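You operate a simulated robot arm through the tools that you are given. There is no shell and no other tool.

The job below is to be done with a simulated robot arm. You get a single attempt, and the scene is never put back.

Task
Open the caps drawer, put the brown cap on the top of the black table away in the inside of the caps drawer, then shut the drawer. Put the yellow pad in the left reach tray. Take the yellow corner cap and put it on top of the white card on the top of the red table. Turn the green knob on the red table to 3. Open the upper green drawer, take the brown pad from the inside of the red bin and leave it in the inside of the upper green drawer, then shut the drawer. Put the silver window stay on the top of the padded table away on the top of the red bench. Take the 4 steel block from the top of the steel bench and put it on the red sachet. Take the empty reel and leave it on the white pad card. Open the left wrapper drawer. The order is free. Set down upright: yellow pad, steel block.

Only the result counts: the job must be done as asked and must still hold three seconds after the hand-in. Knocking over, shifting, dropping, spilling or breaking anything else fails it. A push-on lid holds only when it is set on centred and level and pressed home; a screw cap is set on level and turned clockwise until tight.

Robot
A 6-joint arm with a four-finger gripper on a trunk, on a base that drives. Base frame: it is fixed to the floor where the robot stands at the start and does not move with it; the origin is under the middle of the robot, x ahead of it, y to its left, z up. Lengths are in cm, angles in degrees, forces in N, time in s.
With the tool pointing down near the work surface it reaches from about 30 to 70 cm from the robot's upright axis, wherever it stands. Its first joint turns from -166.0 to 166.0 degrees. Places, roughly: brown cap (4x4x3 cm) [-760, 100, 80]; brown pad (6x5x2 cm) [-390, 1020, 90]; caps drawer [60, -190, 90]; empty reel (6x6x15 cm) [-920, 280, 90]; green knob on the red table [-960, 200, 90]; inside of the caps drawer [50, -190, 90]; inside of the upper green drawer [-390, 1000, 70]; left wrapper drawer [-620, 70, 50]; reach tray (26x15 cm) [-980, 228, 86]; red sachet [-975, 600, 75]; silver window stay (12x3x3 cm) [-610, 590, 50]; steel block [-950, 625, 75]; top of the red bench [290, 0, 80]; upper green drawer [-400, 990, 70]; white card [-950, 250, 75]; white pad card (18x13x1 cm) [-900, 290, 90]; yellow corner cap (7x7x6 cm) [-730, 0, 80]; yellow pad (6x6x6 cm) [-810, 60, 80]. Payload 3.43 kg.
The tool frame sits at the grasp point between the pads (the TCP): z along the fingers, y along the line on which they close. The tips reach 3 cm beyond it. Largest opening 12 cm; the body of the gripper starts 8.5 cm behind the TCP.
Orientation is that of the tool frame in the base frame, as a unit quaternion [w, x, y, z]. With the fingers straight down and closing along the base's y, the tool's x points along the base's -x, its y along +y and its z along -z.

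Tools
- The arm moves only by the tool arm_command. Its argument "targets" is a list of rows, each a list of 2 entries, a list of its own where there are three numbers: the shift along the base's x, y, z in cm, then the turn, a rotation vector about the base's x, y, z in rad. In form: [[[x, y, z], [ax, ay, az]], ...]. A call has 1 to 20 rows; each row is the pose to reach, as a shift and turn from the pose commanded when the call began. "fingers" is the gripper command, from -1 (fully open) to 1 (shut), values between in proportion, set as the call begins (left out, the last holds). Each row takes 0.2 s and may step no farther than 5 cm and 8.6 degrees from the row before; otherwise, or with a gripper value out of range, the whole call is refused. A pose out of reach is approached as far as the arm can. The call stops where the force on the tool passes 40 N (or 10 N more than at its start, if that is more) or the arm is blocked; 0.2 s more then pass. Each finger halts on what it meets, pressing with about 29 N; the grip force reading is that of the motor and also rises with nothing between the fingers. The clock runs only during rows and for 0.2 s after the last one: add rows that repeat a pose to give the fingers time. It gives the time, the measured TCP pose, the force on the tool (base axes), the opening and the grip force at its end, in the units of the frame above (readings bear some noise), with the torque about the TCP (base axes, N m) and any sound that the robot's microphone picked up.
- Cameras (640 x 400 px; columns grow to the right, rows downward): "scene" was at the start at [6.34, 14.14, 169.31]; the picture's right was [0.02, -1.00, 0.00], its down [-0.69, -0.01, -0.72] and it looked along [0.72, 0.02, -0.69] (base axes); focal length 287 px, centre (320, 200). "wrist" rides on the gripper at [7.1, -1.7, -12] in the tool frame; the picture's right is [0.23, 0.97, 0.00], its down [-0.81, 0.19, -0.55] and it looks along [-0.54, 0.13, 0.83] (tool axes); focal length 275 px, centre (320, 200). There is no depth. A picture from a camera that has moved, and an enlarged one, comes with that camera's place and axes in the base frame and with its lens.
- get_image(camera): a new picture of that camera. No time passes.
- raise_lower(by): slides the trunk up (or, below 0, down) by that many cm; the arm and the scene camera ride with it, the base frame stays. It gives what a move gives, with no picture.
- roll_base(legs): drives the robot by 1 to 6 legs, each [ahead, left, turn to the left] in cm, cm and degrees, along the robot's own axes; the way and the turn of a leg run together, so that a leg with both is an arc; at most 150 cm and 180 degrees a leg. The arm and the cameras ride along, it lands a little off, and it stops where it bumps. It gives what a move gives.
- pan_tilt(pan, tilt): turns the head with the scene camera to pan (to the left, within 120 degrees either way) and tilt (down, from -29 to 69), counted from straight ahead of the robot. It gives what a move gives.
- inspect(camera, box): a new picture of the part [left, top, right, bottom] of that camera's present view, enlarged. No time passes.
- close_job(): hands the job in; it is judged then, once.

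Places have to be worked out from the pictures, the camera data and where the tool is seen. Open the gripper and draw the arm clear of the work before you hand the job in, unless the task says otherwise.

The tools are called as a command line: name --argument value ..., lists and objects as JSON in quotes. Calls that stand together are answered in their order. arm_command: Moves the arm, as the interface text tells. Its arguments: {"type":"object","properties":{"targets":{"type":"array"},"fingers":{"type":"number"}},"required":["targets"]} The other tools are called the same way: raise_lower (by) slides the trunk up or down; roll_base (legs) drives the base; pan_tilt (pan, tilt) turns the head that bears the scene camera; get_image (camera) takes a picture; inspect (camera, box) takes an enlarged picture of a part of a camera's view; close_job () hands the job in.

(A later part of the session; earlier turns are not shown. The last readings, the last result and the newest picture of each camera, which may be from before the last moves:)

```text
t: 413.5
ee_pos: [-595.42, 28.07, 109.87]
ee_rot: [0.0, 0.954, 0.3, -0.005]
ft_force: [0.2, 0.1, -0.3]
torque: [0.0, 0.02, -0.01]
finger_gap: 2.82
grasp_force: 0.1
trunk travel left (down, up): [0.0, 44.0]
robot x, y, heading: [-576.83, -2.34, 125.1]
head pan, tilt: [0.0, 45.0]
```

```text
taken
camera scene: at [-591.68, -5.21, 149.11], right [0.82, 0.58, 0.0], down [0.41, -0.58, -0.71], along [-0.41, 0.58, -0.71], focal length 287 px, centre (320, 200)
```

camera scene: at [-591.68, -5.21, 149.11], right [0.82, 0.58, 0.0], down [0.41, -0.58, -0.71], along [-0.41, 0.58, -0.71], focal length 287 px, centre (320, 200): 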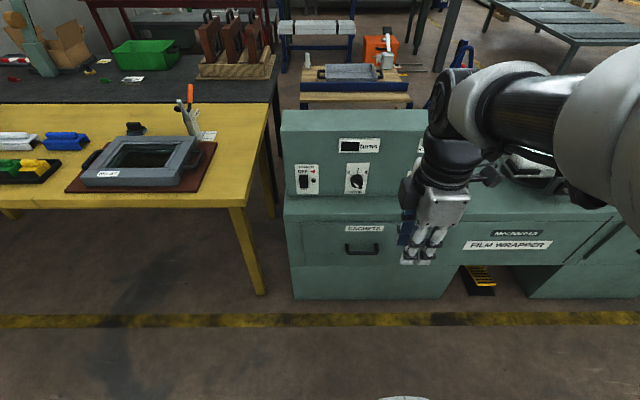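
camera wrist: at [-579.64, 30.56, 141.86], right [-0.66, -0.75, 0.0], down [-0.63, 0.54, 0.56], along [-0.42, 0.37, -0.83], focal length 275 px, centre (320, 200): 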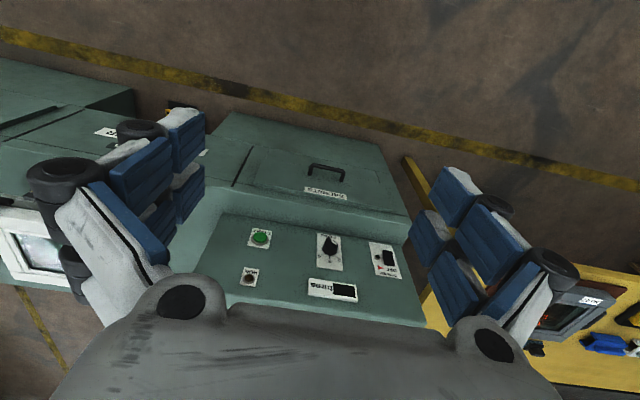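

Bar is now 70.5 ahead, 3.7 to the right. I move the TCP ahead to 60 at z 85 and pitch 22° forward.

arm_command --targets '[[[-1.5, 2.3, -2.8], [0, 0, 0]], [[-2.9, 4.6, -5.5], [0, 0, 0]], [[-4.4, 6.9, -8.3], [0, 0, 0]], [[-5.9, 9.2, -11.1], [0, 0, 0]], [[-7.3, 11.6, -13.8], [0, 0, 0]], [[-8.8, 13.9, -16.6], [0, 0, 0]], [[-10.3, 16.2, -19.4], [0, 0, 0]], [[-11.7, 18.5, -22.1], [0, 0, 0]], [[-13.2, 20.8, -24.9], [0, 0, 0]], [[-13.2, 20.8, -24.9], [0.105, 0.074, 0]], [[-13.2, 20.8, -24.9], [0.21, 0.147, 0]], [[-13.2, 20.8, -24.9], [0.314, 0.221, 0]], [[-13.2, 20.8, -24.9], [0.314, 0.221, 0]]]'

get_image --camera "wrist"

get_image --camera "scene"

```text
t: 416.3
ee_pos: [-608.76, 48.85, 85.04]
ee_rot: [-0.182, 0.937, 0.293, -0.061]
ft_force: [0.3, -0.1, -1.1]
torque: [0.0, -0.01, -0.03]
finger_gap: 2.81
grasp_force: 0.1
trunk travel left (down, up): [0.0, 44.0]
robot x, y, heading: [-576.85, -1.75, 125.1]
head pan, tilt: [0.0, 45.0]
```

```text
taken
camera wrist: at [-601.09, 50.62, 96.74], right [0.7, -0.61, -0.37], down [-0.44, -0.78, 0.45], along [-0.56, -0.15, -0.81], focal length 275 px, centre (320, 200)
```

wrist: 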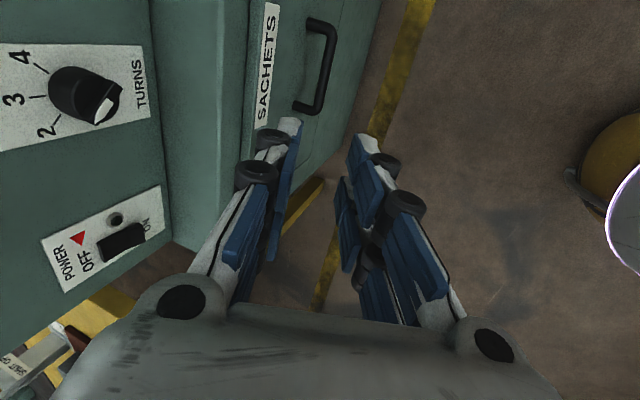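

```text
taken
camera scene: at [-591.67, -5.22, 149.11], right [0.82, 0.58, 0.0], down [0.41, -0.58, -0.71], along [-0.41, 0.58, -0.71], focal length 287 px, centre (320, 200)
```

scene: 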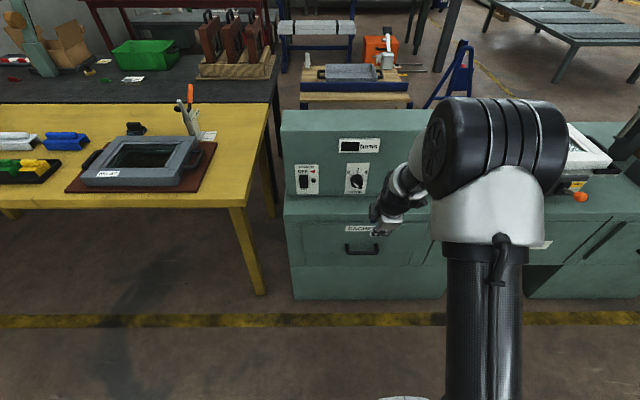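

The bar lies along the tool axis about 30 cm ahead. I advance 18 cm along it with a small lateral correction and look again.

arm_command --targets '[[[-0.6, 1.2, -3.3], [0, 0, 0]], [[-1.2, 2.4, -6.7], [0, 0, 0]], [[-1.9, 3.6, -10], [0, 0, 0]], [[-2.5, 4.8, -13.4], [0, 0, 0]], [[-3.1, 6, -16.7], [0, 0, 0]], [[-3.1, 6, -16.7], [0, 0, 0]]]'

get_image --camera "wrist"

inspect --camera "scene" --box '[280, 170, 440, 310]'

```text
t: 417.7
ee_pos: [-612.03, 54.85, 68.34]
ee_rot: [-0.181, 0.937, 0.293, -0.062]
ft_force: [-0.1, -0.2, 0.4]
torque: [0.03, -0.03, 0.03]
finger_gap: 2.83
grasp_force: 0.0
trunk travel left (down, up): [0.0, 44.0]
robot x, y, heading: [-576.92, -1.78, 125.0]
head pan, tilt: [0.0, 45.0]
```

```text
taken
camera wrist: at [-604.21, 56.6, 80.13], right [0.7, -0.61, -0.37], down [-0.44, -0.78, 0.45], along [-0.56, -0.15, -0.81], focal length 275 px, centre (320, 200)
```

wrist: 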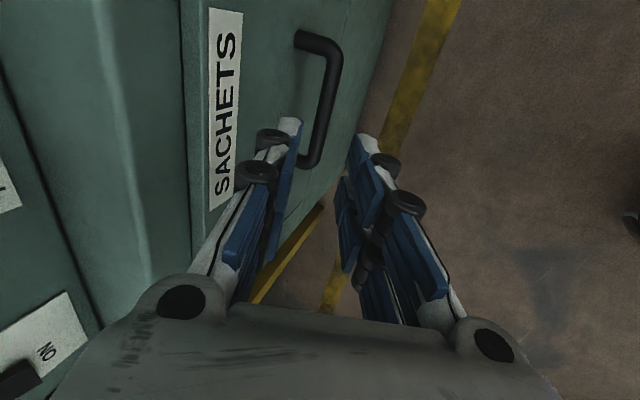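

```text
2.86 times, centred on (360, 240) of scene
camera zoom: at [-591.69, -5.19, 149.11], right [0.82, 0.58, 0.0], down [0.41, -0.58, -0.71], along [-0.41, 0.58, -0.71], focal length 821 px, centre (206, 86)
```

zoom: 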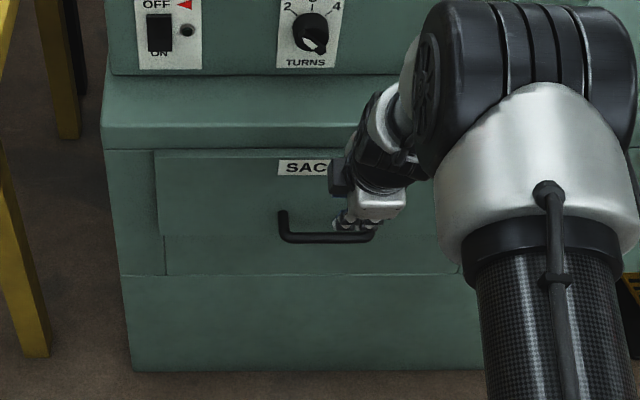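

I estimate the bar mid at s≈-400.5, z≈56. I open the fingers to 3.4 cm and advance along the tool axis with a small backward correction, in two stages.

arm_command --targets '[[[0.3, -0.5, 0], [0, 0, 0]], [[0, 0.1, -1.5], [0, 0, 0]], [[-0.6, 1, -3.7], [0, 0, 0]], [[-1.1, 1.6, -6], [0, 0, 0]], [[-1.1, 1.6, -6], [0, 0, 0]]]' --fingers 0.433

get_image --camera "wrist"

inspect --camera "wrist" --box '[220, 60, 420, 260]'

```text
t: 418.9
ee_pos: [-613.07, 56.04, 62.1]
ee_rot: [-0.182, 0.937, 0.293, -0.062]
ft_force: [0.2, 0.4, 0.3]
torque: [-0.02, -0.02, -0.01]
finger_gap: 3.42
grasp_force: 0.0
trunk travel left (down, up): [0.0, 44.0]
robot x, y, heading: [-577.01, -2.1, 125.4]
head pan, tilt: [0.0, 45.0]
```

```text
taken
camera wrist: at [-605.32, 57.89, 73.76], right [0.7, -0.61, -0.37], down [-0.44, -0.78, 0.45], along [-0.56, -0.15, -0.81], focal length 275 px, centre (320, 200)
```

wrist: 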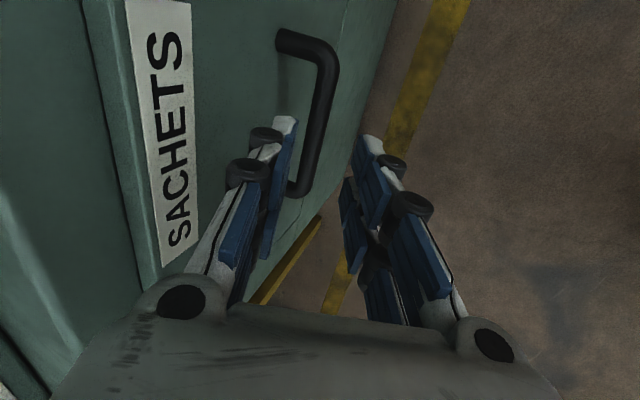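

```text
2.00 times, centred on (320, 160) of wrist
camera zoom: at [-605.32, 57.89, 73.76], right [0.7, -0.61, -0.37], down [-0.44, -0.78, 0.45], along [-0.56, -0.15, -0.81], focal length 551 px, centre (320, 280)
```

zoom: 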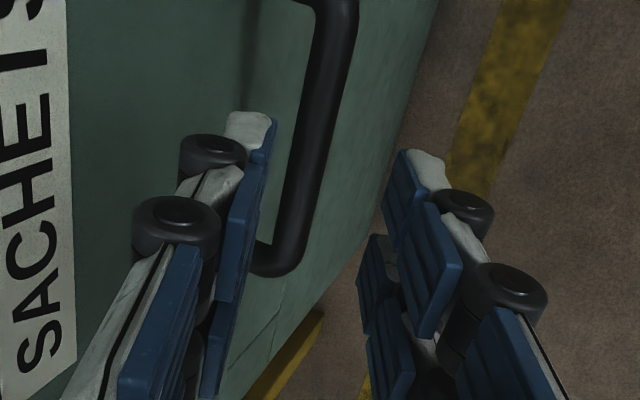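

The bar sits slightly forward of the tool axis. I advance the final ~5 cm with a 0.5 cm forward correction so that the front finger goes behind the bar.

arm_command --targets '[[[-0.3, 0.4, 0.1], [0, 0, 0]], [[-0.6, 0.9, -1.3], [0, 0, 0]], [[-1, 1.4, -2.9], [0, 0, 0]], [[-1.3, 1.9, -4.4], [0, 0, 0]], [[-1.3, 1.9, -4.4], [0, 0, 0]]]'

inspect --camera "wrist" --box '[220, 60, 420, 260]'

```text
t: 420.1
ee_pos: [-614.22, 58.23, 57.63]
ee_rot: [-0.182, 0.937, 0.293, -0.061]
ft_force: [-0.7, -0.2, -0.6]
torque: [-0.02, 0.0, 0.01]
finger_gap: 3.4
grasp_force: 0.1
trunk travel left (down, up): [0.0, 44.0]
robot x, y, heading: [-576.97, -2.49, 124.9]
head pan, tilt: [0.0, 45.0]
```

```text
2.00 times, centred on (320, 160) of wrist
camera zoom: at [-606.49, 60.03, 69.39], right [0.7, -0.61, -0.37], down [-0.44, -0.78, 0.45], along [-0.56, -0.15, -0.81], focal length 551 px, centre (320, 280)
```

zoom: 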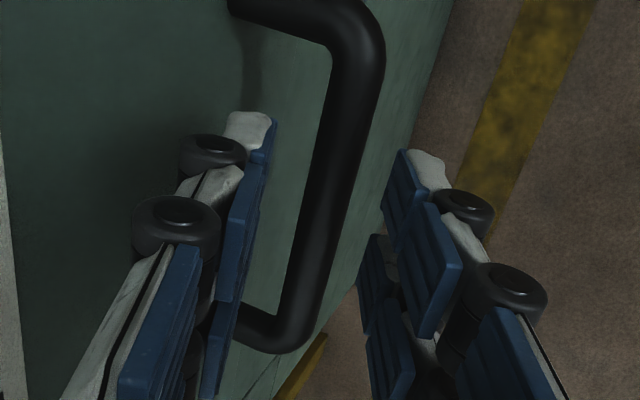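

The bar is between the fingers, about 1.7 cm beyond the TCP. I close on it.

arm_command --targets '[[[0, 0, 0], [0, 0, 0]], [[0, 0, 0], [0, 0, 0]], [[0, 0, 0], [0, 0, 0]], [[0, 0, 0], [0, 0, 0]]]' --fingers 1

inspect --camera "wrist" --box '[220, 60, 420, 260]'

```text
t: 421.1
ee_pos: [-614.17, 58.28, 57.72]
ee_rot: [-0.181, 0.937, 0.293, -0.062]
ft_force: [0.1, 0.4, 0.1]
torque: [0.02, 0.0, -0.03]
finger_gap: 0.0
grasp_force: 28.7
trunk travel left (down, up): [0.0, 44.0]
robot x, y, heading: [-576.72, -1.89, 125.2]
head pan, tilt: [0.0, 45.0]
```

```text
2.00 times, centred on (320, 160) of wrist
camera zoom: at [-606.48, 60.02, 69.4], right [0.7, -0.61, -0.37], down [-0.44, -0.78, 0.45], along [-0.56, -0.15, -0.81], focal length 551 px, centre (320, 280)
```

zoom: 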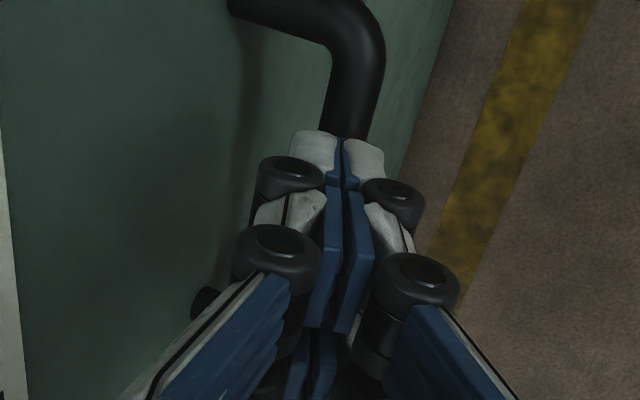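

The fingers closed on nothing: the bar is still ~6 cm further (z≈50, matching the given place). I reopen, shift back 0.8 cm, and advance along the axis to it.

arm_command --targets '[[[0.2, -0.3, 0.3], [0, 0, 0]], [[0.5, -0.7, 0.3], [0, 0, 0]], [[0.5, -0.7, 0.3], [0, 0, 0]], [[0, 0.1, -1.6], [0, 0, 0]], [[-0.4, 0.6, -3], [0, 0, 0]]]' --fingers 0.433

inspect --camera "wrist" --box '[220, 60, 420, 260]'

```text
t: 422.3
ee_pos: [-614.78, 58.73, 54.66]
ee_rot: [-0.182, 0.936, 0.293, -0.062]
ft_force: [0.1, -0.2, 1.2]
torque: [-0.01, 0.01, 0.0]
finger_gap: 3.4
grasp_force: 0.0
trunk travel left (down, up): [0.0, 44.0]
robot x, y, heading: [-576.67, -2.04, 125.1]
head pan, tilt: [0.0, 45.0]
```

```text
2.00 times, centred on (320, 160) of wrist
camera zoom: at [-607.1, 60.54, 66.4], right [0.7, -0.61, -0.37], down [-0.44, -0.78, 0.45], along [-0.56, -0.15, -0.81], focal length 551 px, centre (320, 280)
```

zoom: 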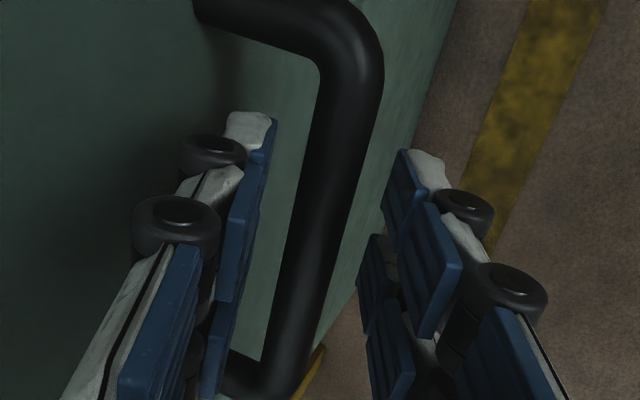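

The bar (1.9 cm thick) is 4.8 cm beyond the TCP and nearly centred. I advance 3.2 cm more and close.

arm_command --targets '[[[0.1, -0.1, -0.8], [0, 0, 0]], [[-0.2, 0.3, -2], [0, 0, 0]], [[-0.5, 0.7, -3.1], [0, 0, 0]], [[-0.5, 0.7, -3.1], [0, 0, 0]]]'

inspect --camera "wrist" --box '[220, 60, 420, 260]'

arm_command --targets '[[[0, 0, 0], [0, 0, 0]], [[0, 0, 0], [0, 0, 0]], [[0, 0, 0], [0, 0, 0]], [[0, 0, 0], [0, 0, 0]]]' --fingers 1

inspect --camera "wrist" --box '[220, 60, 420, 260]'

```text
t: 423.3
ee_pos: [-614.48, 58.87, 52.28]
ee_rot: [-0.182, 0.936, 0.293, -0.063]
ft_force: [-0.5, 0.4, 0.5]
torque: [0.05, -0.02, 0.05]
finger_gap: 3.46
grasp_force: 0.0
out of reach, approached as far as the arm can: row 3, 4
trunk travel left (down, up): [0.0, 44.0]
robot x, y, heading: [-576.84, -2.16, 125.1]
head pan, tilt: [0.0, 45.0]
```

```text
2.00 times, centred on (320, 160) of wrist
camera zoom: at [-606.8, 60.73, 64.0], right [0.7, -0.61, -0.37], down [-0.44, -0.78, 0.45], along [-0.56, -0.15, -0.81], focal length 551 px, centre (320, 280)
```

zoom: 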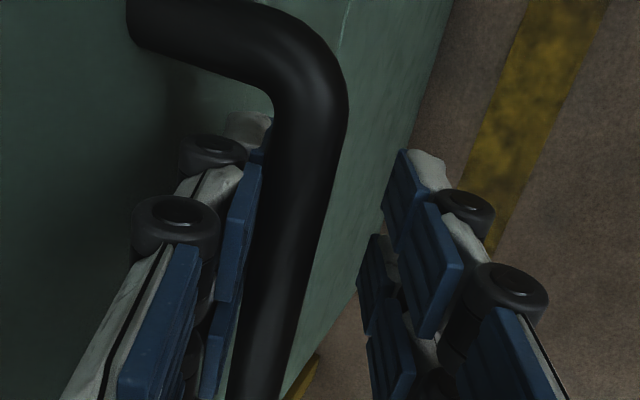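

```text
t: 424.3
ee_pos: [-614.58, 59.01, 52.65]
ee_rot: [-0.183, 0.936, 0.295, -0.062]
ft_force: [-2.3, 4.5, 15.8]
torque: [0.08, -0.3, 1.5]
finger_gap: 1.44
grasp_force: 44.5
trunk travel left (down, up): [0.0, 44.0]
robot x, y, heading: [-576.54, -2.3, 124.7]
head pan, tilt: [0.0, 45.0]
```

```text
2.00 times, centred on (320, 160) of wrist
camera zoom: at [-606.84, 60.8, 64.26], right [0.7, -0.61, -0.37], down [-0.44, -0.78, 0.44], along [-0.56, -0.15, -0.81], focal length 551 px, centre (320, 280)
```

zoom: 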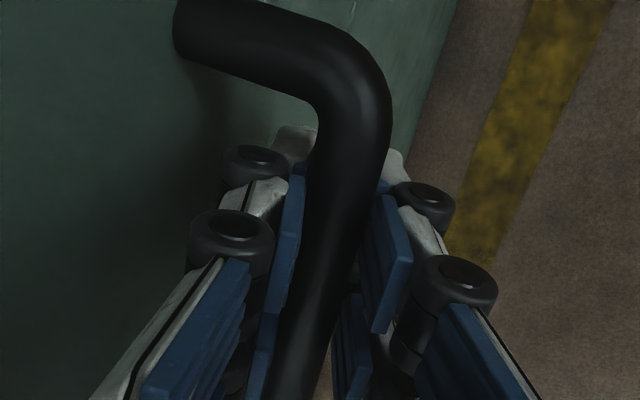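

Gripped on the bar (gap 1.44, force rising). I pull by driving the base back 12 cm.

roll_base --legs '[[-12, 0, 0]]'

inspect --camera "scene" --box '[260, 150, 420, 290]'

```text
t: 425.6
ee_pos: [-607.28, 49.03, 52.27]
ee_rot: [-0.182, 0.937, 0.291, -0.062]
ft_force: [-13.5, -11.5, 13.3]
torque: [-0.01, -0.03, 0.82]
finger_gap: 1.55
grasp_force: 43.9
trunk travel left (down, up): [0.0, 44.0]
robot x, y, heading: [-569.91, -11.9, 125.1]
head pan, tilt: [0.0, 45.0]
```

```text
2.86 times, centred on (340, 220) of scene
camera zoom: at [-584.77, -15.21, 149.1], right [0.82, 0.57, 0.0], down [0.41, -0.58, -0.71], along [-0.41, 0.58, -0.71], focal length 821 px, centre (263, 143)
```

zoom: 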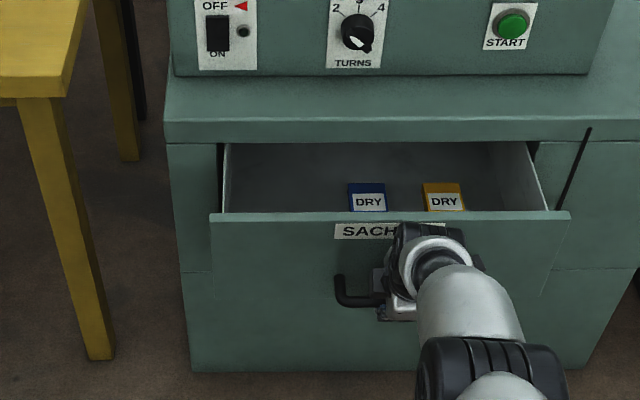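

The drawer is opening. I pull 10 cm more.

roll_base --legs '[[-10, 0, 0]]'

inspect --camera "scene" --box '[260, 130, 420, 270]'

```text
t: 426.7
ee_pos: [-601.62, 41.06, 52.32]
ee_rot: [-0.182, 0.937, 0.291, -0.062]
ft_force: [-0.6, -0.9, 7.7]
torque: [0.27, -0.3, 1.05]
finger_gap: 1.52
grasp_force: 44.2
trunk travel left (down, up): [0.0, 44.0]
robot x, y, heading: [-564.34, -20.03, 125.0]
head pan, tilt: [0.0, 45.0]
```

```text
2.86 times, centred on (340, 200) of scene
camera zoom: at [-579.1, -23.14, 149.11], right [0.82, 0.57, 0.0], down [0.4, -0.58, -0.71], along [-0.41, 0.58, -0.71], focal length 821 px, centre (263, 200)
```

zoom: 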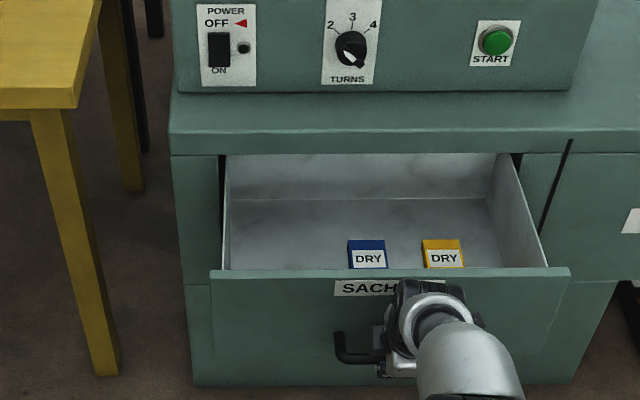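

Open 22 cm so far; the drawer is about 34 cm deep. I pull another 5 cm to be well open.

roll_base --legs '[[-5, 0, 0]]'

inspect --camera "scene" --box '[260, 130, 420, 270]'

```text
t: 427.7
ee_pos: [-599.29, 37.71, 52.41]
ee_rot: [-0.188, 0.935, 0.295, -0.062]
ft_force: [-1.5, 4.0, -3.8]
torque: [-0.06, 0.07, 0.86]
finger_gap: 1.49
grasp_force: 44.6
trunk travel left (down, up): [0.0, 44.0]
robot x, y, heading: [-562.08, -23.71, 124.9]
head pan, tilt: [0.0, 45.0]
stopped in leg 1: the force on the tool passed its limit at 69 N (the readings are from after the stop); the commanded pose is now the measured one
```

```text
2.86 times, centred on (340, 200) of scene
camera zoom: at [-576.63, -26.61, 149.11], right [0.82, 0.57, 0.0], down [0.41, -0.58, -0.71], along [-0.41, 0.58, -0.71], focal length 821 px, centre (263, 200)
```

zoom: 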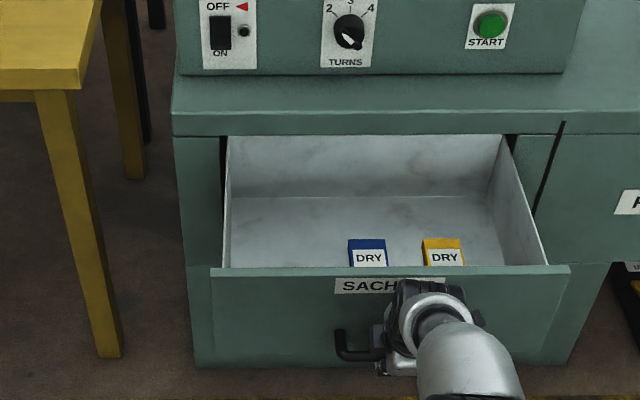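

The stop was reached at ~26 cm: the drawer is fully open. I release and withdraw along the tool axis, then level the hand.

arm_command --targets '[[[0, 0, 0], [0, 0, 0]], [[0, 0, 0], [0, 0, 0]], [[0, 0, 0], [0, 0, 0]]]' --fingers 0.433

arm_command --targets '[[[0.4, -0.6, 1.9], [0, 0, 0]], [[0.9, -1.2, 3.7], [0, 0, 0]], [[1.7, -2.5, 7.4], [0, 0, 0]], [[2.6, -3.7, 11.1], [0, 0, 0]], [[3.4, -4.9, 14.8], [0, 0, 0]], [[4.3, -6.1, 18.5], [0, 0, 0]], [[5.2, -7.4, 22.2], [0, 0, 0]], [[6, -8.6, 26], [0, 0, 0]], [[6.9, -9.8, 30], [0, 0, 0]]]'

get_image --camera "scene"

```text
t: 428.5
ee_pos: [-599.38, 37.73, 52.35]
ee_rot: [-0.189, 0.935, 0.294, -0.062]
ft_force: [0.6, 0.8, 0.8]
torque: [0.02, -0.01, -0.01]
finger_gap: 3.4
grasp_force: 0.0
trunk travel left (down, up): [0.0, 44.0]
robot x, y, heading: [-561.72, -23.75, 125.0]
head pan, tilt: [0.0, 45.0]
```

```text
t: 430.5
ee_pos: [-592.71, 27.69, 82.67]
ee_rot: [-0.189, 0.935, 0.294, -0.062]
ft_force: [0.7, -0.4, 0.2]
torque: [0.01, -0.01, 0.03]
finger_gap: 3.4
grasp_force: 0.1
trunk travel left (down, up): [0.0, 44.0]
robot x, y, heading: [-561.53, -24.04, 124.9]
head pan, tilt: [0.0, 45.0]
```

```text
taken
camera scene: at [-576.58, -26.71, 149.11], right [0.82, 0.57, 0.0], down [0.41, -0.58, -0.71], along [-0.41, 0.58, -0.71], focal length 287 px, centre (320, 200)
```

scene: 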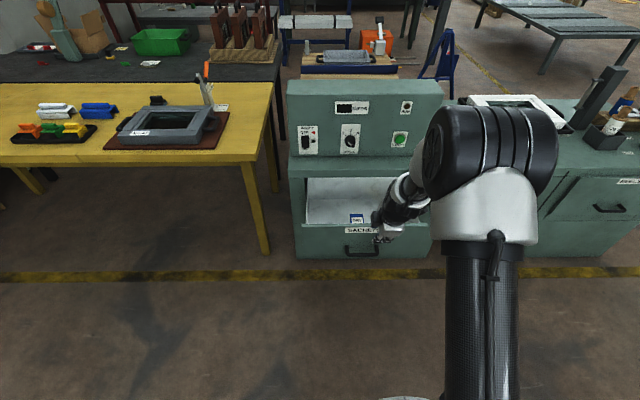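

The drawer stays open. I level the hand, yaw back, retract, and raise the trunk again; then I drive left to the yellow table's corner caps.

arm_command --targets '[[[1, -1.4, 2], [-0.105, -0.074, 0]], [[2, -2.8, 4], [-0.21, -0.147, 0]], [[3, -4.2, 6], [-0.314, -0.221, 0]], [[4, -5.6, 9], [-0.314, -0.221, 0]], [[5.5, -8, 12], [-0.314, -0.221, 0]], [[7, -10.4, 15], [-0.314, -0.221, 0]], [[8, -12, 18], [-0.314, -0.221, 0]]]' --fingers -1

arm_command --targets '[[[0, 0, 1], [0, 0, -0.145]], [[0, 0, 2], [0, 0, -0.29]], [[0, 0, 3], [0, 0, -0.435]], [[0, 0, 4], [0, 0, -0.58]], [[0, 0, 5], [0, 0, -0.725]], [[0, 0, 6], [0, 0, -0.87]], [[0, 0, 7], [0, 0, -1.015]], [[0, 0, 8], [0, 0, -1.16]], [[0, 0, 9], [0, 0, -1.305]], [[0, 0, 9], [0, 0, -1.45]], [[0, 0, 9], [0, 0, -1.571]]]'

raise_lower --by 20

roll_base --legs '[[0, 123, 0]]'

pan_tilt --pan 0 --tilt 40

get_image --camera "scene"

```text
t: 432.1
ee_pos: [-584.67, 16.26, 100.3]
ee_rot: [-0.006, 0.954, 0.3, -0.005]
ft_force: [-0.8, 0.1, 0.4]
torque: [0.04, 0.0, 0.03]
finger_gap: 11.98
grasp_force: 0.1
trunk travel left (down, up): [0.0, 44.0]
robot x, y, heading: [-561.57, -23.55, 124.8]
head pan, tilt: [0.0, 45.0]
```

```text
t: 434.5
ee_pos: [-584.46, 15.94, 109.35]
ee_rot: [-0.008, 0.886, -0.464, 0.001]
ft_force: [0.6, 0.0, -0.7]
torque: [-0.03, 0.01, -0.01]
finger_gap: 11.99
grasp_force: 0.1
trunk travel left (down, up): [0.0, 44.0]
robot x, y, heading: [-561.68, -23.62, 125.0]
head pan, tilt: [0.0, 45.0]
```

```text
t: 436.6
ee_pos: [-584.54, 15.95, 129.45]
ee_rot: [-0.008, 0.887, -0.462, 0.001]
ft_force: [0.6, -0.6, 0.2]
torque: [0.02, 0.0, -0.02]
finger_gap: 12.0
grasp_force: 0.0
trunk travel left (down, up): [-20.0, 24.0]
robot x, y, heading: [-561.58, -23.33, 125.0]
head pan, tilt: [0.0, 45.0]
```

```text
t: 442.9
ee_pos: [-686.27, -51.35, 129.45]
ee_rot: [-0.008, 0.874, -0.486, 0.001]
ft_force: [0.3, -0.2, 0.1]
torque: [0.02, 0.02, 0.01]
finger_gap: 12.02
grasp_force: 0.0
trunk travel left (down, up): [-20.0, 24.0]
robot x, y, heading: [-665.64, -92.09, 121.8]
head pan, tilt: [0.0, 45.0]
```

```text
t: 443.6
ee_pos: [-686.16, -51.3, 129.43]
ee_rot: [-0.008, 0.874, -0.486, 0.001]
ft_force: [0.1, 0.0, 1.0]
torque: [0.01, -0.01, -0.02]
finger_gap: 12.03
grasp_force: 0.1
trunk travel left (down, up): [-20.0, 24.0]
robot x, y, heading: [-665.47, -92.26, 121.9]
head pan, tilt: [0.0, 40.0]
```

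```text
taken
camera scene: at [-680.76, -94.06, 169.83], right [0.85, 0.53, 0.0], down [0.34, -0.55, -0.77], along [-0.4, 0.65, -0.64], focal length 287 px, centre (320, 200)
```

scene: 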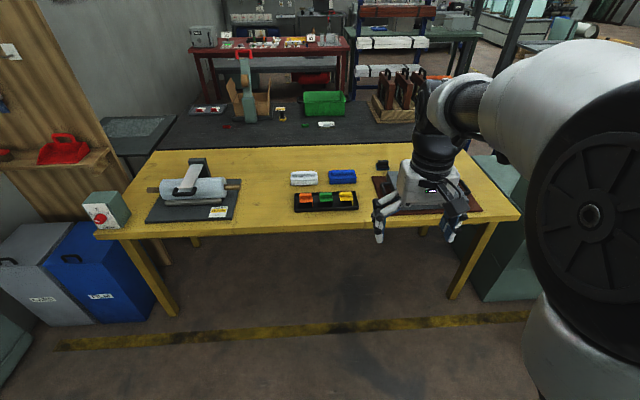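

The corner caps are in the black tray; the yellow one is at about (-728, 6). I square up and drive ahead 57 cm.

roll_base --legs '[[0, 0, 3.1], [56, 0, 0]]'

pan_tilt --pan 0 --tilt 50

get_image --camera "scene"

get_image --camera "wrist"

inspect --camera "scene" --box '[260, 130, 420, 250]'

```text
t: 447.2
ee_pos: [-720.68, -6.79, 129.42]
ee_rot: [-0.008, 0.888, -0.46, 0.001]
ft_force: [0.0, 0.5, -0.3]
torque: [-0.04, -0.01, -0.02]
finger_gap: 12.0
grasp_force: 0.0
trunk travel left (down, up): [-20.0, 24.0]
robot x, y, heading: [-698.1, -46.2, 125.5]
head pan, tilt: [0.0, 40.0]
```

```text
t: 447.9
ee_pos: [-720.74, -6.83, 129.38]
ee_rot: [-0.008, 0.888, -0.46, 0.001]
ft_force: [0.2, -0.5, -0.5]
torque: [-0.03, -0.02, -0.01]
finger_gap: 12.0
grasp_force: 0.0
trunk travel left (down, up): [-20.0, 24.0]
robot x, y, heading: [-698.03, -46.18, 125.5]
head pan, tilt: [0.0, 50.0]
```

```text
taken
camera scene: at [-712.39, -49.74, 168.42], right [0.82, 0.58, 0.0], down [0.44, -0.63, -0.64], along [-0.37, 0.53, -0.77], focal length 287 px, centre (320, 200)
```

scene: 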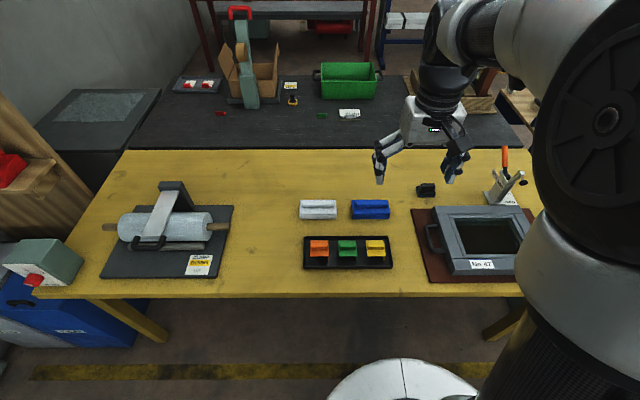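

```text
taken
camera wrist: at [-715.39, -11.71, 141.47], right [-0.66, -0.75, -0.02], down [-0.63, 0.55, 0.55], along [-0.41, 0.38, -0.83], focal length 275 px, centre (320, 200)
```

wrist: 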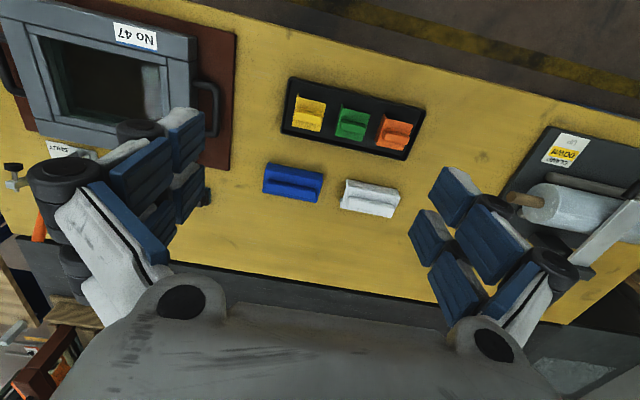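

```text
3.33 times, centred on (340, 190) of scene
camera zoom: at [-712.39, -49.74, 168.42], right [0.82, 0.58, 0.0], down [0.44, -0.63, -0.64], along [-0.37, 0.53, -0.77], focal length 958 px, centre (253, 233)
```

zoom: 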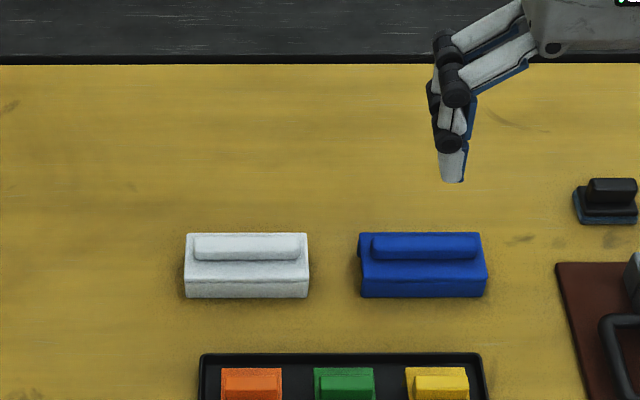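

I'll zoom on the tray itself in both cameras.

inspect --camera "scene" --box '[290, 220, 410, 290]'

inspect --camera "wrist" --box '[260, 60, 440, 180]'

```text
5.33 times, centred on (350, 255) of scene
camera zoom: at [-712.39, -49.74, 168.42], right [0.82, 0.58, 0.0], down [0.44, -0.63, -0.64], along [-0.37, 0.53, -0.77], focal length 1532 px, centre (160, -93)
```

zoom: 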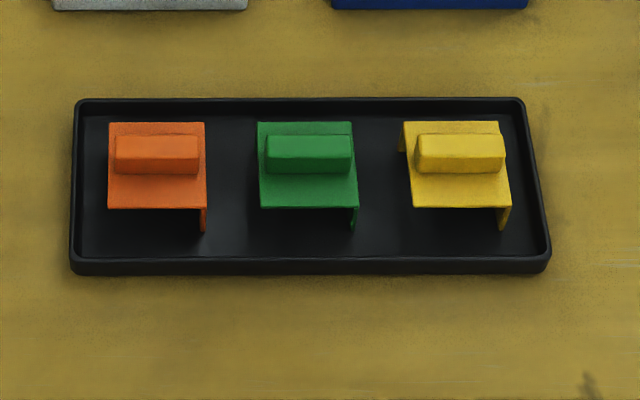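

```text
3.33 times, centred on (350, 120) of wrist
camera zoom: at [-715.39, -11.71, 141.47], right [-0.66, -0.75, -0.02], down [-0.63, 0.55, 0.55], along [-0.41, 0.38, -0.83], focal length 918 px, centre (220, 467)
```

zoom: 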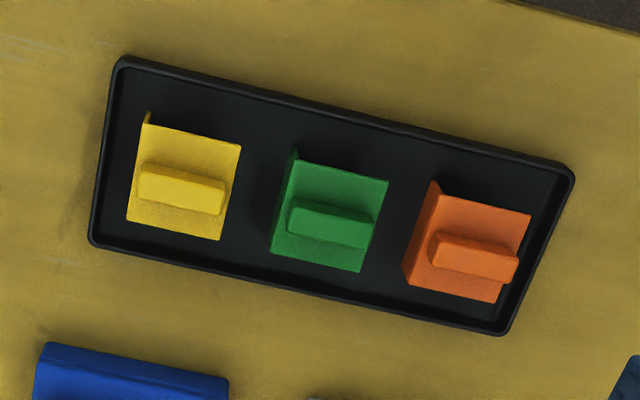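

The cap has a grip rib (about 6 × 2.5 cm) on top, rib top centre near (-726.5, 2.4, 84). I yaw the hand +90° so that the fingers close across the rib, and move above it at z≈100.

arm_command --targets '[[[0, 0, 0], [0, 0, 0.145]], [[0, 0, 0], [0, 0, 0.29]], [[0, 0, 0], [0, 0, 0.435]], [[0, 0, 0], [0, 0, 0.58]], [[0, 0, 0], [0, 0, 0.725]], [[0, 0, 0], [0, 0, 0.87]], [[0, 0, 0], [0, 0, 1.015]], [[0, 0, 0], [0, 0, 1.16]], [[0, 0, 0], [0, 0, 1.305]], [[0, 0, 0], [0, 0, 1.45]], [[0, 0, 0], [0, 0, 1.571]]]' --fingers 0

arm_command --targets '[[[-0.7, 1.1, -3.7], [0, 0, 0]], [[-1.5, 2.3, -7.4], [0, 0, 0]], [[-2.2, 3.4, -11], [0, 0, 0]], [[-2.9, 4.6, -14.7], [0, 0, 0]], [[-3.6, 5.8, -18.4], [0, 0, 0]], [[-4.3, 6.9, -22], [0, 0, 0]], [[-5, 8, -25.7], [0, 0, 0]], [[-5.8, 9.2, -29.4], [0, 0, 0]], [[-5.8, 9.2, -29.4], [0, 0, 0]]]'

get_image --camera "wrist"

get_image --camera "scene"

```text
t: 450.4
ee_pos: [-720.71, -6.78, 129.44]
ee_rot: [-0.007, 0.953, 0.303, -0.005]
ft_force: [-0.2, 0.4, 0.5]
torque: [0.0, -0.02, -0.03]
finger_gap: 6.01
grasp_force: 0.0
trunk travel left (down, up): [-20.0, 24.0]
robot x, y, heading: [-697.55, -46.4, 125.4]
head pan, tilt: [0.0, 50.0]
```

```text
t: 452.4
ee_pos: [-726.75, 2.23, 99.96]
ee_rot: [-0.007, 0.953, 0.303, -0.005]
ft_force: [-0.7, 0.1, 0.2]
torque: [0.0, 0.0, 0.01]
finger_gap: 6.0
grasp_force: 0.1
trunk travel left (down, up): [-20.0, 24.0]
robot x, y, heading: [-698.07, -46.58, 125.5]
head pan, tilt: [0.0, 50.0]
```

```text
taken
camera wrist: at [-721.66, 7.64, 111.98], right [0.75, -0.66, -0.02], down [-0.54, -0.63, 0.55], along [-0.38, -0.4, -0.83], focal length 275 px, centre (320, 200)
```

wrist: 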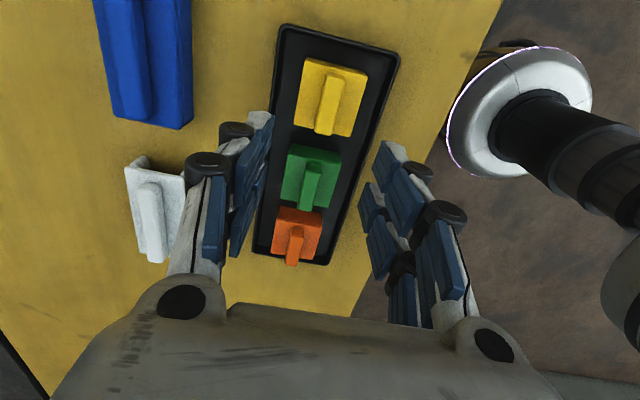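

```text
taken
camera scene: at [-712.36, -49.8, 168.43], right [0.82, 0.58, 0.0], down [0.44, -0.62, -0.64], along [-0.37, 0.53, -0.77], focal length 287 px, centre (320, 200)
```

scene: 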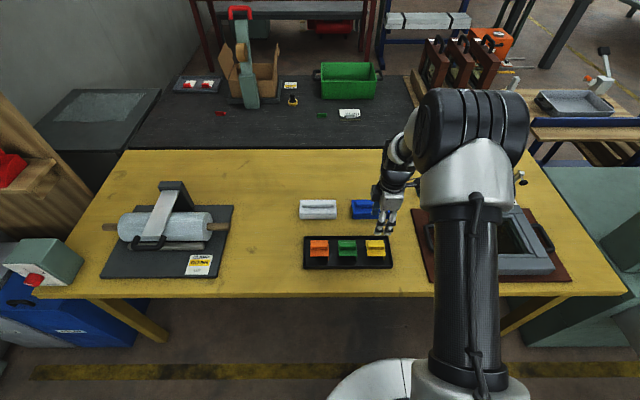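

The rib is about 1 cm off to the picture's right. I correct and descend to z≈90 for another look.

arm_command --targets '[[[0.5, -0.3, -2], [0, 0, 0]], [[0.9, -0.5, -5], [0, 0, 0]], [[0.9, -0.5, -8], [0, 0, 0]], [[0.9, -0.5, -10], [0, 0, 0]], [[0.9, -0.5, -10], [0, 0, 0]]]'

get_image --camera "wrist"

inspect --camera "scene" --box '[320, 180, 440, 290]'

```text
t: 453.6
ee_pos: [-725.54, 2.01, 89.95]
ee_rot: [-0.006, 0.953, 0.303, -0.005]
ft_force: [-0.2, -0.6, 0.6]
torque: [0.02, -0.03, -0.03]
finger_gap: 5.98
grasp_force: 0.1
trunk travel left (down, up): [-20.0, 24.0]
robot x, y, heading: [-697.37, -46.71, 125.2]
head pan, tilt: [0.0, 50.0]
```

```text
taken
camera wrist: at [-720.49, 7.49, 101.94], right [0.75, -0.66, -0.02], down [-0.55, -0.63, 0.55], along [-0.38, -0.41, -0.83], focal length 275 px, centre (320, 200)
```

wrist: 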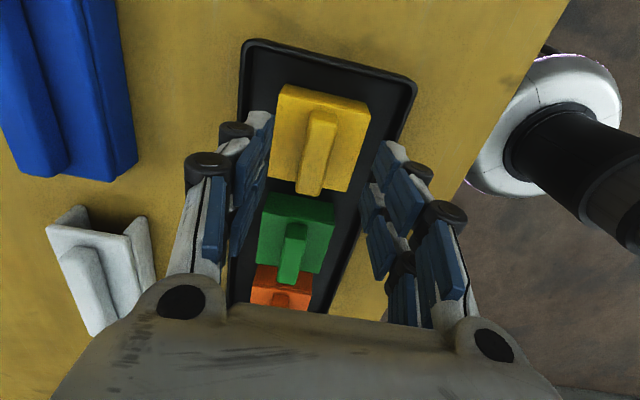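

```text
3.64 times, centred on (380, 235) of scene
camera zoom: at [-712.4, -49.75, 168.42], right [0.82, 0.58, 0.0], down [0.44, -0.63, -0.64], along [-0.37, 0.52, -0.77], focal length 1045 px, centre (102, 73)
```

zoom: 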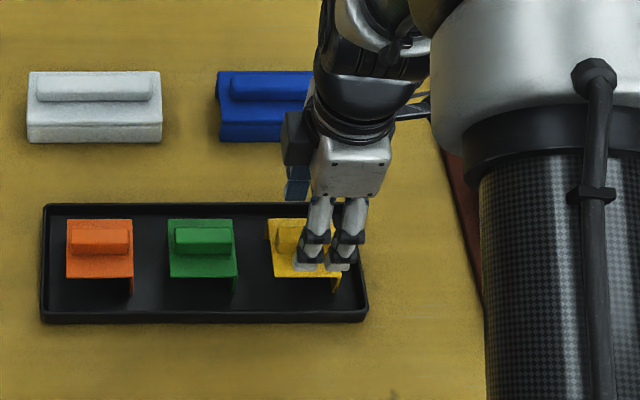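

The rib is centred. I descend to TCP z≈85.5 and close on the rib.

arm_command --targets '[[[0, 0, -2], [0, 0, 0]], [[0, 0, -3.5], [0, 0, 0]], [[0, 0, -4.5], [0, 0, 0]], [[0, 0, -4.5], [0, 0, 0]]]'

get_image --camera "wrist"

arm_command --targets '[[[0, 0, 0], [0, 0, 0]], [[0, 0, 0], [0, 0, 0]], [[0, 0, 0], [0, 0, 0]], [[0, 0, 0], [0, 0, 0]]]' --fingers 1

get_image --camera "wrist"

```text
t: 454.6
ee_pos: [-725.61, 1.99, 85.68]
ee_rot: [-0.011, 0.953, 0.302, -0.005]
ft_force: [-1.3, 2.4, 30.9]
torque: [0.86, 0.67, 0.08]
finger_gap: 6.75
grasp_force: 23.7
trunk travel left (down, up): [-20.0, 24.0]
robot x, y, heading: [-697.74, -45.92, 125.1]
head pan, tilt: [0.0, 50.0]
```

```text
taken
camera wrist: at [-720.56, 7.35, 97.83], right [0.75, -0.66, -0.02], down [-0.54, -0.63, 0.55], along [-0.38, -0.4, -0.83], focal length 275 px, centre (320, 200)
```

wrist: 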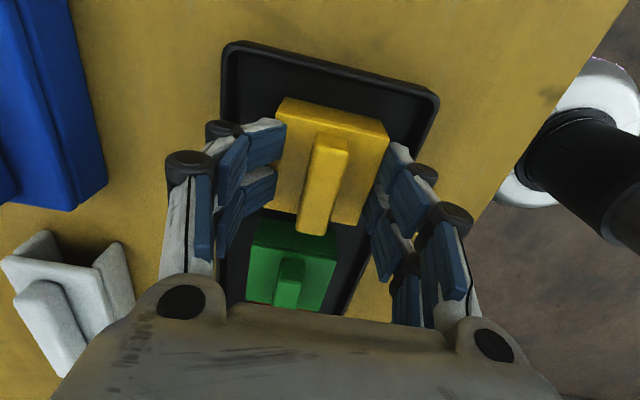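

```text
t: 455.6
ee_pos: [-725.46, 1.66, 85.57]
ee_rot: [-0.007, 0.953, 0.303, -0.005]
ft_force: [5.3, -8.8, 27.0]
torque: [-0.25, -0.06, 0.05]
finger_gap: 5.59
grasp_force: 29.2
trunk travel left (down, up): [-20.0, 24.0]
robot x, y, heading: [-697.64, -46.6, 125.3]
head pan, tilt: [0.0, 50.0]
```

```text
taken
camera wrist: at [-720.42, 7.11, 97.63], right [0.75, -0.66, -0.02], down [-0.54, -0.63, 0.55], along [-0.38, -0.41, -0.83], focal length 275 px, centre (320, 200)
```

wrist: 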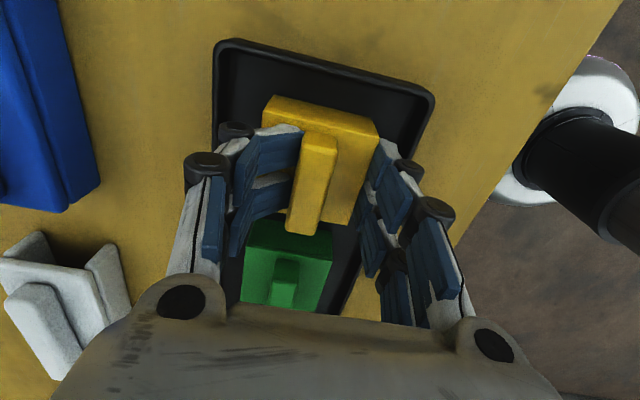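

The tips touched the plate before closing and the grip is off-centre. I reopen and lift to re-align.

arm_command --targets '[[[0, 0, 0.3], [0, 0, 0]], [[0, 0, 0.8], [0, 0, 0]], [[0, 0, 2.5], [0, 0, 0]], [[0, 0, 4.5], [0, 0, 0]], [[0, 0, 4.5], [0, 0, 0]]]' --fingers 0

get_image --camera "wrist"

inspect --camera "wrist" --box '[220, 40, 420, 240]'

```text
t: 456.8
ee_pos: [-725.61, 1.8, 89.85]
ee_rot: [-0.007, 0.953, 0.302, -0.005]
ft_force: [-0.6, -0.4, -0.2]
torque: [0.01, 0.0, 0.02]
finger_gap: 5.99
grasp_force: 0.0
trunk travel left (down, up): [-20.0, 24.0]
robot x, y, heading: [-697.92, -46.2, 125.3]
head pan, tilt: [0.0, 50.0]
```

```text
taken
camera wrist: at [-720.53, 7.34, 101.95], right [0.75, -0.66, -0.02], down [-0.55, -0.63, 0.55], along [-0.38, -0.41, -0.83], focal length 275 px, centre (320, 200)
```

wrist: 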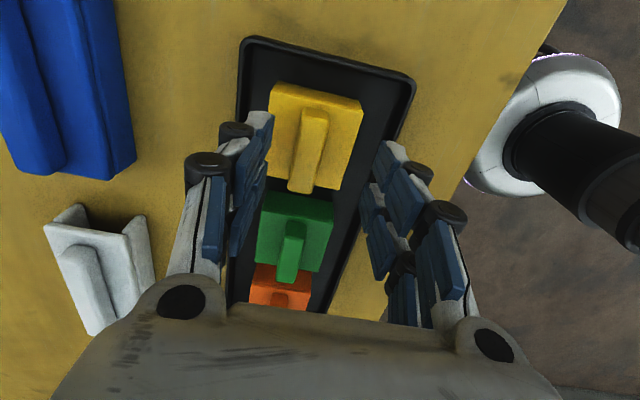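

```text
2.00 times, centred on (320, 140) of wrist
camera zoom: at [-720.53, 7.34, 101.95], right [0.75, -0.66, -0.02], down [-0.55, -0.63, 0.55], along [-0.38, -0.41, -0.83], focal length 551 px, centre (320, 320)
```

zoom: 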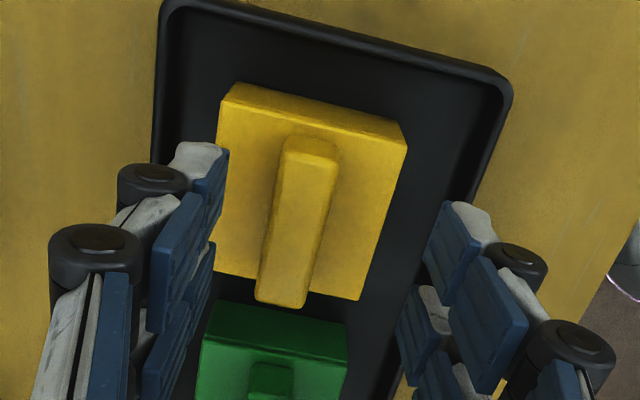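

The cap moved slightly (0.8 cm). I re-centre on the rib with a 4 cm opening and go down to z≈86.

arm_command --targets '[[[-0.3, 0.3, 0], [0, 0, 0]], [[-0.6, 0.5, 0], [0, 0, 0]], [[-0.6, 0.5, -1.5], [0, 0, 0]], [[-0.6, 0.5, -2.5], [0, 0, 0]], [[-0.6, 0.5, -2.5], [0, 0, 0]]]' --fingers 0.333

inspect --camera "wrist" --box '[220, 40, 420, 240]'

```text
t: 457.9
ee_pos: [-726.2, 2.45, 87.46]
ee_rot: [-0.007, 0.953, 0.303, -0.005]
ft_force: [-0.7, 0.4, -0.4]
torque: [-0.01, -0.01, 0.0]
finger_gap: 4.01
grasp_force: 0.0
trunk travel left (down, up): [-20.0, 24.0]
robot x, y, heading: [-697.51, -46.1, 125.1]
head pan, tilt: [0.0, 50.0]
```

```text
2.00 times, centred on (320, 140) of wrist
camera zoom: at [-721.15, 7.83, 99.52], right [0.75, -0.66, -0.02], down [-0.55, -0.63, 0.55], along [-0.38, -0.41, -0.83], focal length 551 px, centre (320, 320)
```

zoom: 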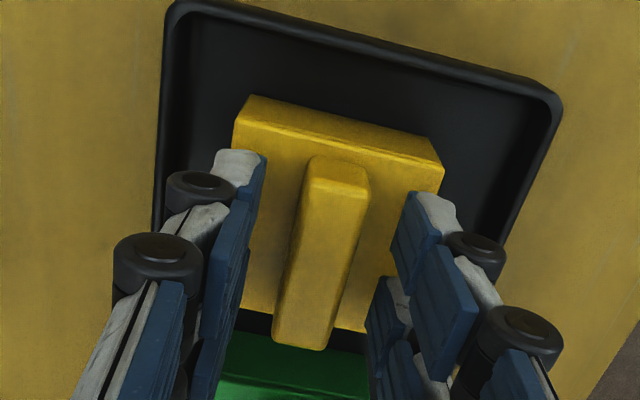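

The rib is centred between the fingers. I go down 1.4 cm and close.

arm_command --targets '[[[0, 0, -0.8], [0, 0, 0]], [[0, 0, -1.4], [0, 0, 0]], [[0, 0, -1.4], [0, 0, 0]]]'

arm_command --targets '[[[0, 0, 0], [0, 0, 0]], [[0, 0, 0], [0, 0, 0]], [[0, 0, 0], [0, 0, 0]], [[0, 0, 0], [0, 0, 0]]]' --fingers 1

inspect --camera "wrist" --box '[220, 40, 420, 240]'

```text
t: 458.7
ee_pos: [-726.3, 2.56, 86.83]
ee_rot: [-0.01, 0.953, 0.303, -0.005]
ft_force: [4.8, -6.7, 27.2]
torque: [-0.54, -0.72, -0.08]
finger_gap: 3.08
grasp_force: 8.0
trunk travel left (down, up): [-20.0, 24.0]
robot x, y, heading: [-697.54, -46.48, 125.1]
head pan, tilt: [0.0, 50.0]
stopped in row 3: the force on the tool passed its limit at 44 N (the readings are from after the stop); the commanded pose is now the measured one
```

```text
t: 459.7
ee_pos: [-726.68, 2.81, 86.78]
ee_rot: [-0.013, 0.953, 0.303, -0.006]
ft_force: [-7.8, 7.2, 30.2]
torque: [0.36, -0.18, 0.11]
finger_gap: 1.74
grasp_force: 28.7
trunk travel left (down, up): [-20.0, 24.0]
robot x, y, heading: [-697.76, -46.06, 125.3]
head pan, tilt: [0.0, 50.0]
```

```text
2.00 times, centred on (320, 140) of wrist
camera zoom: at [-721.46, 8.08, 98.82], right [0.75, -0.66, -0.03], down [-0.54, -0.64, 0.55], along [-0.38, -0.4, -0.83], focal length 551 px, centre (320, 320)
```

zoom: 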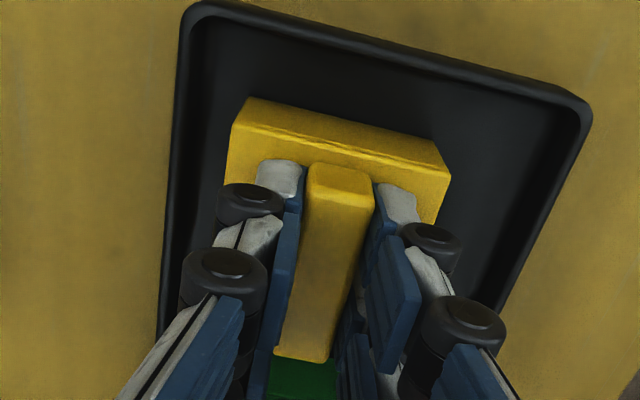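

The rib is gripped (gap 1.74). I lift straight up and check.

arm_command --targets '[[[0, 0, 1], [0, 0, 0]], [[0, 0, 3], [0, 0, 0]], [[0, 0, 6], [0, 0, 0]], [[0, 0, 10], [0, 0, 0]], [[0, 0, 14], [0, 0, 0]], [[0, 0, 18], [0, 0, 0]], [[0, 0, 22], [0, 0, 0]]]'

get_image --camera "wrist"

inspect --camera "scene" --box '[290, 140, 450, 280]'

```text
t: 461.3
ee_pos: [-726.27, 3.02, 108.62]
ee_rot: [-0.008, 0.953, 0.302, -0.005]
ft_force: [0.5, 0.0, 0.0]
torque: [0.02, 0.03, 0.0]
finger_gap: 1.72
grasp_force: 28.9
trunk travel left (down, up): [-20.0, 24.0]
robot x, y, heading: [-697.73, -46.06, 125.2]
head pan, tilt: [0.0, 50.0]
```

```text
taken
camera wrist: at [-721.11, 8.39, 120.68], right [0.75, -0.66, -0.02], down [-0.54, -0.63, 0.55], along [-0.38, -0.4, -0.83], focal length 275 px, centre (320, 200)
```

wrist: 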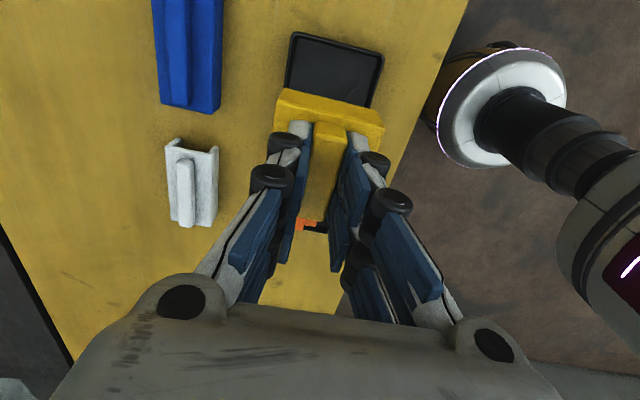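

```text
2.86 times, centred on (370, 210) of scene
camera zoom: at [-712.35, -49.82, 168.42], right [0.82, 0.58, 0.0], down [0.44, -0.62, -0.64], along [-0.37, 0.53, -0.77], focal length 821 px, centre (177, 171)
```

zoom: 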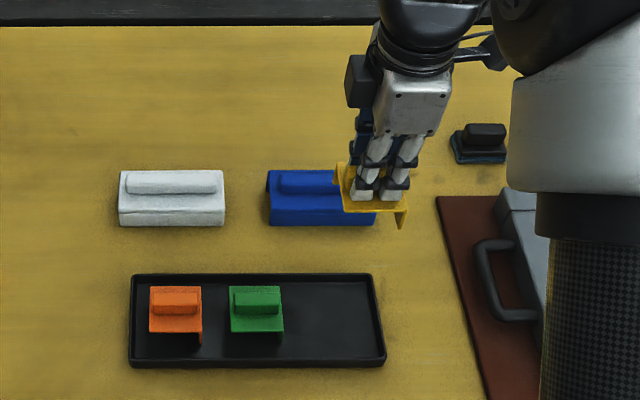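

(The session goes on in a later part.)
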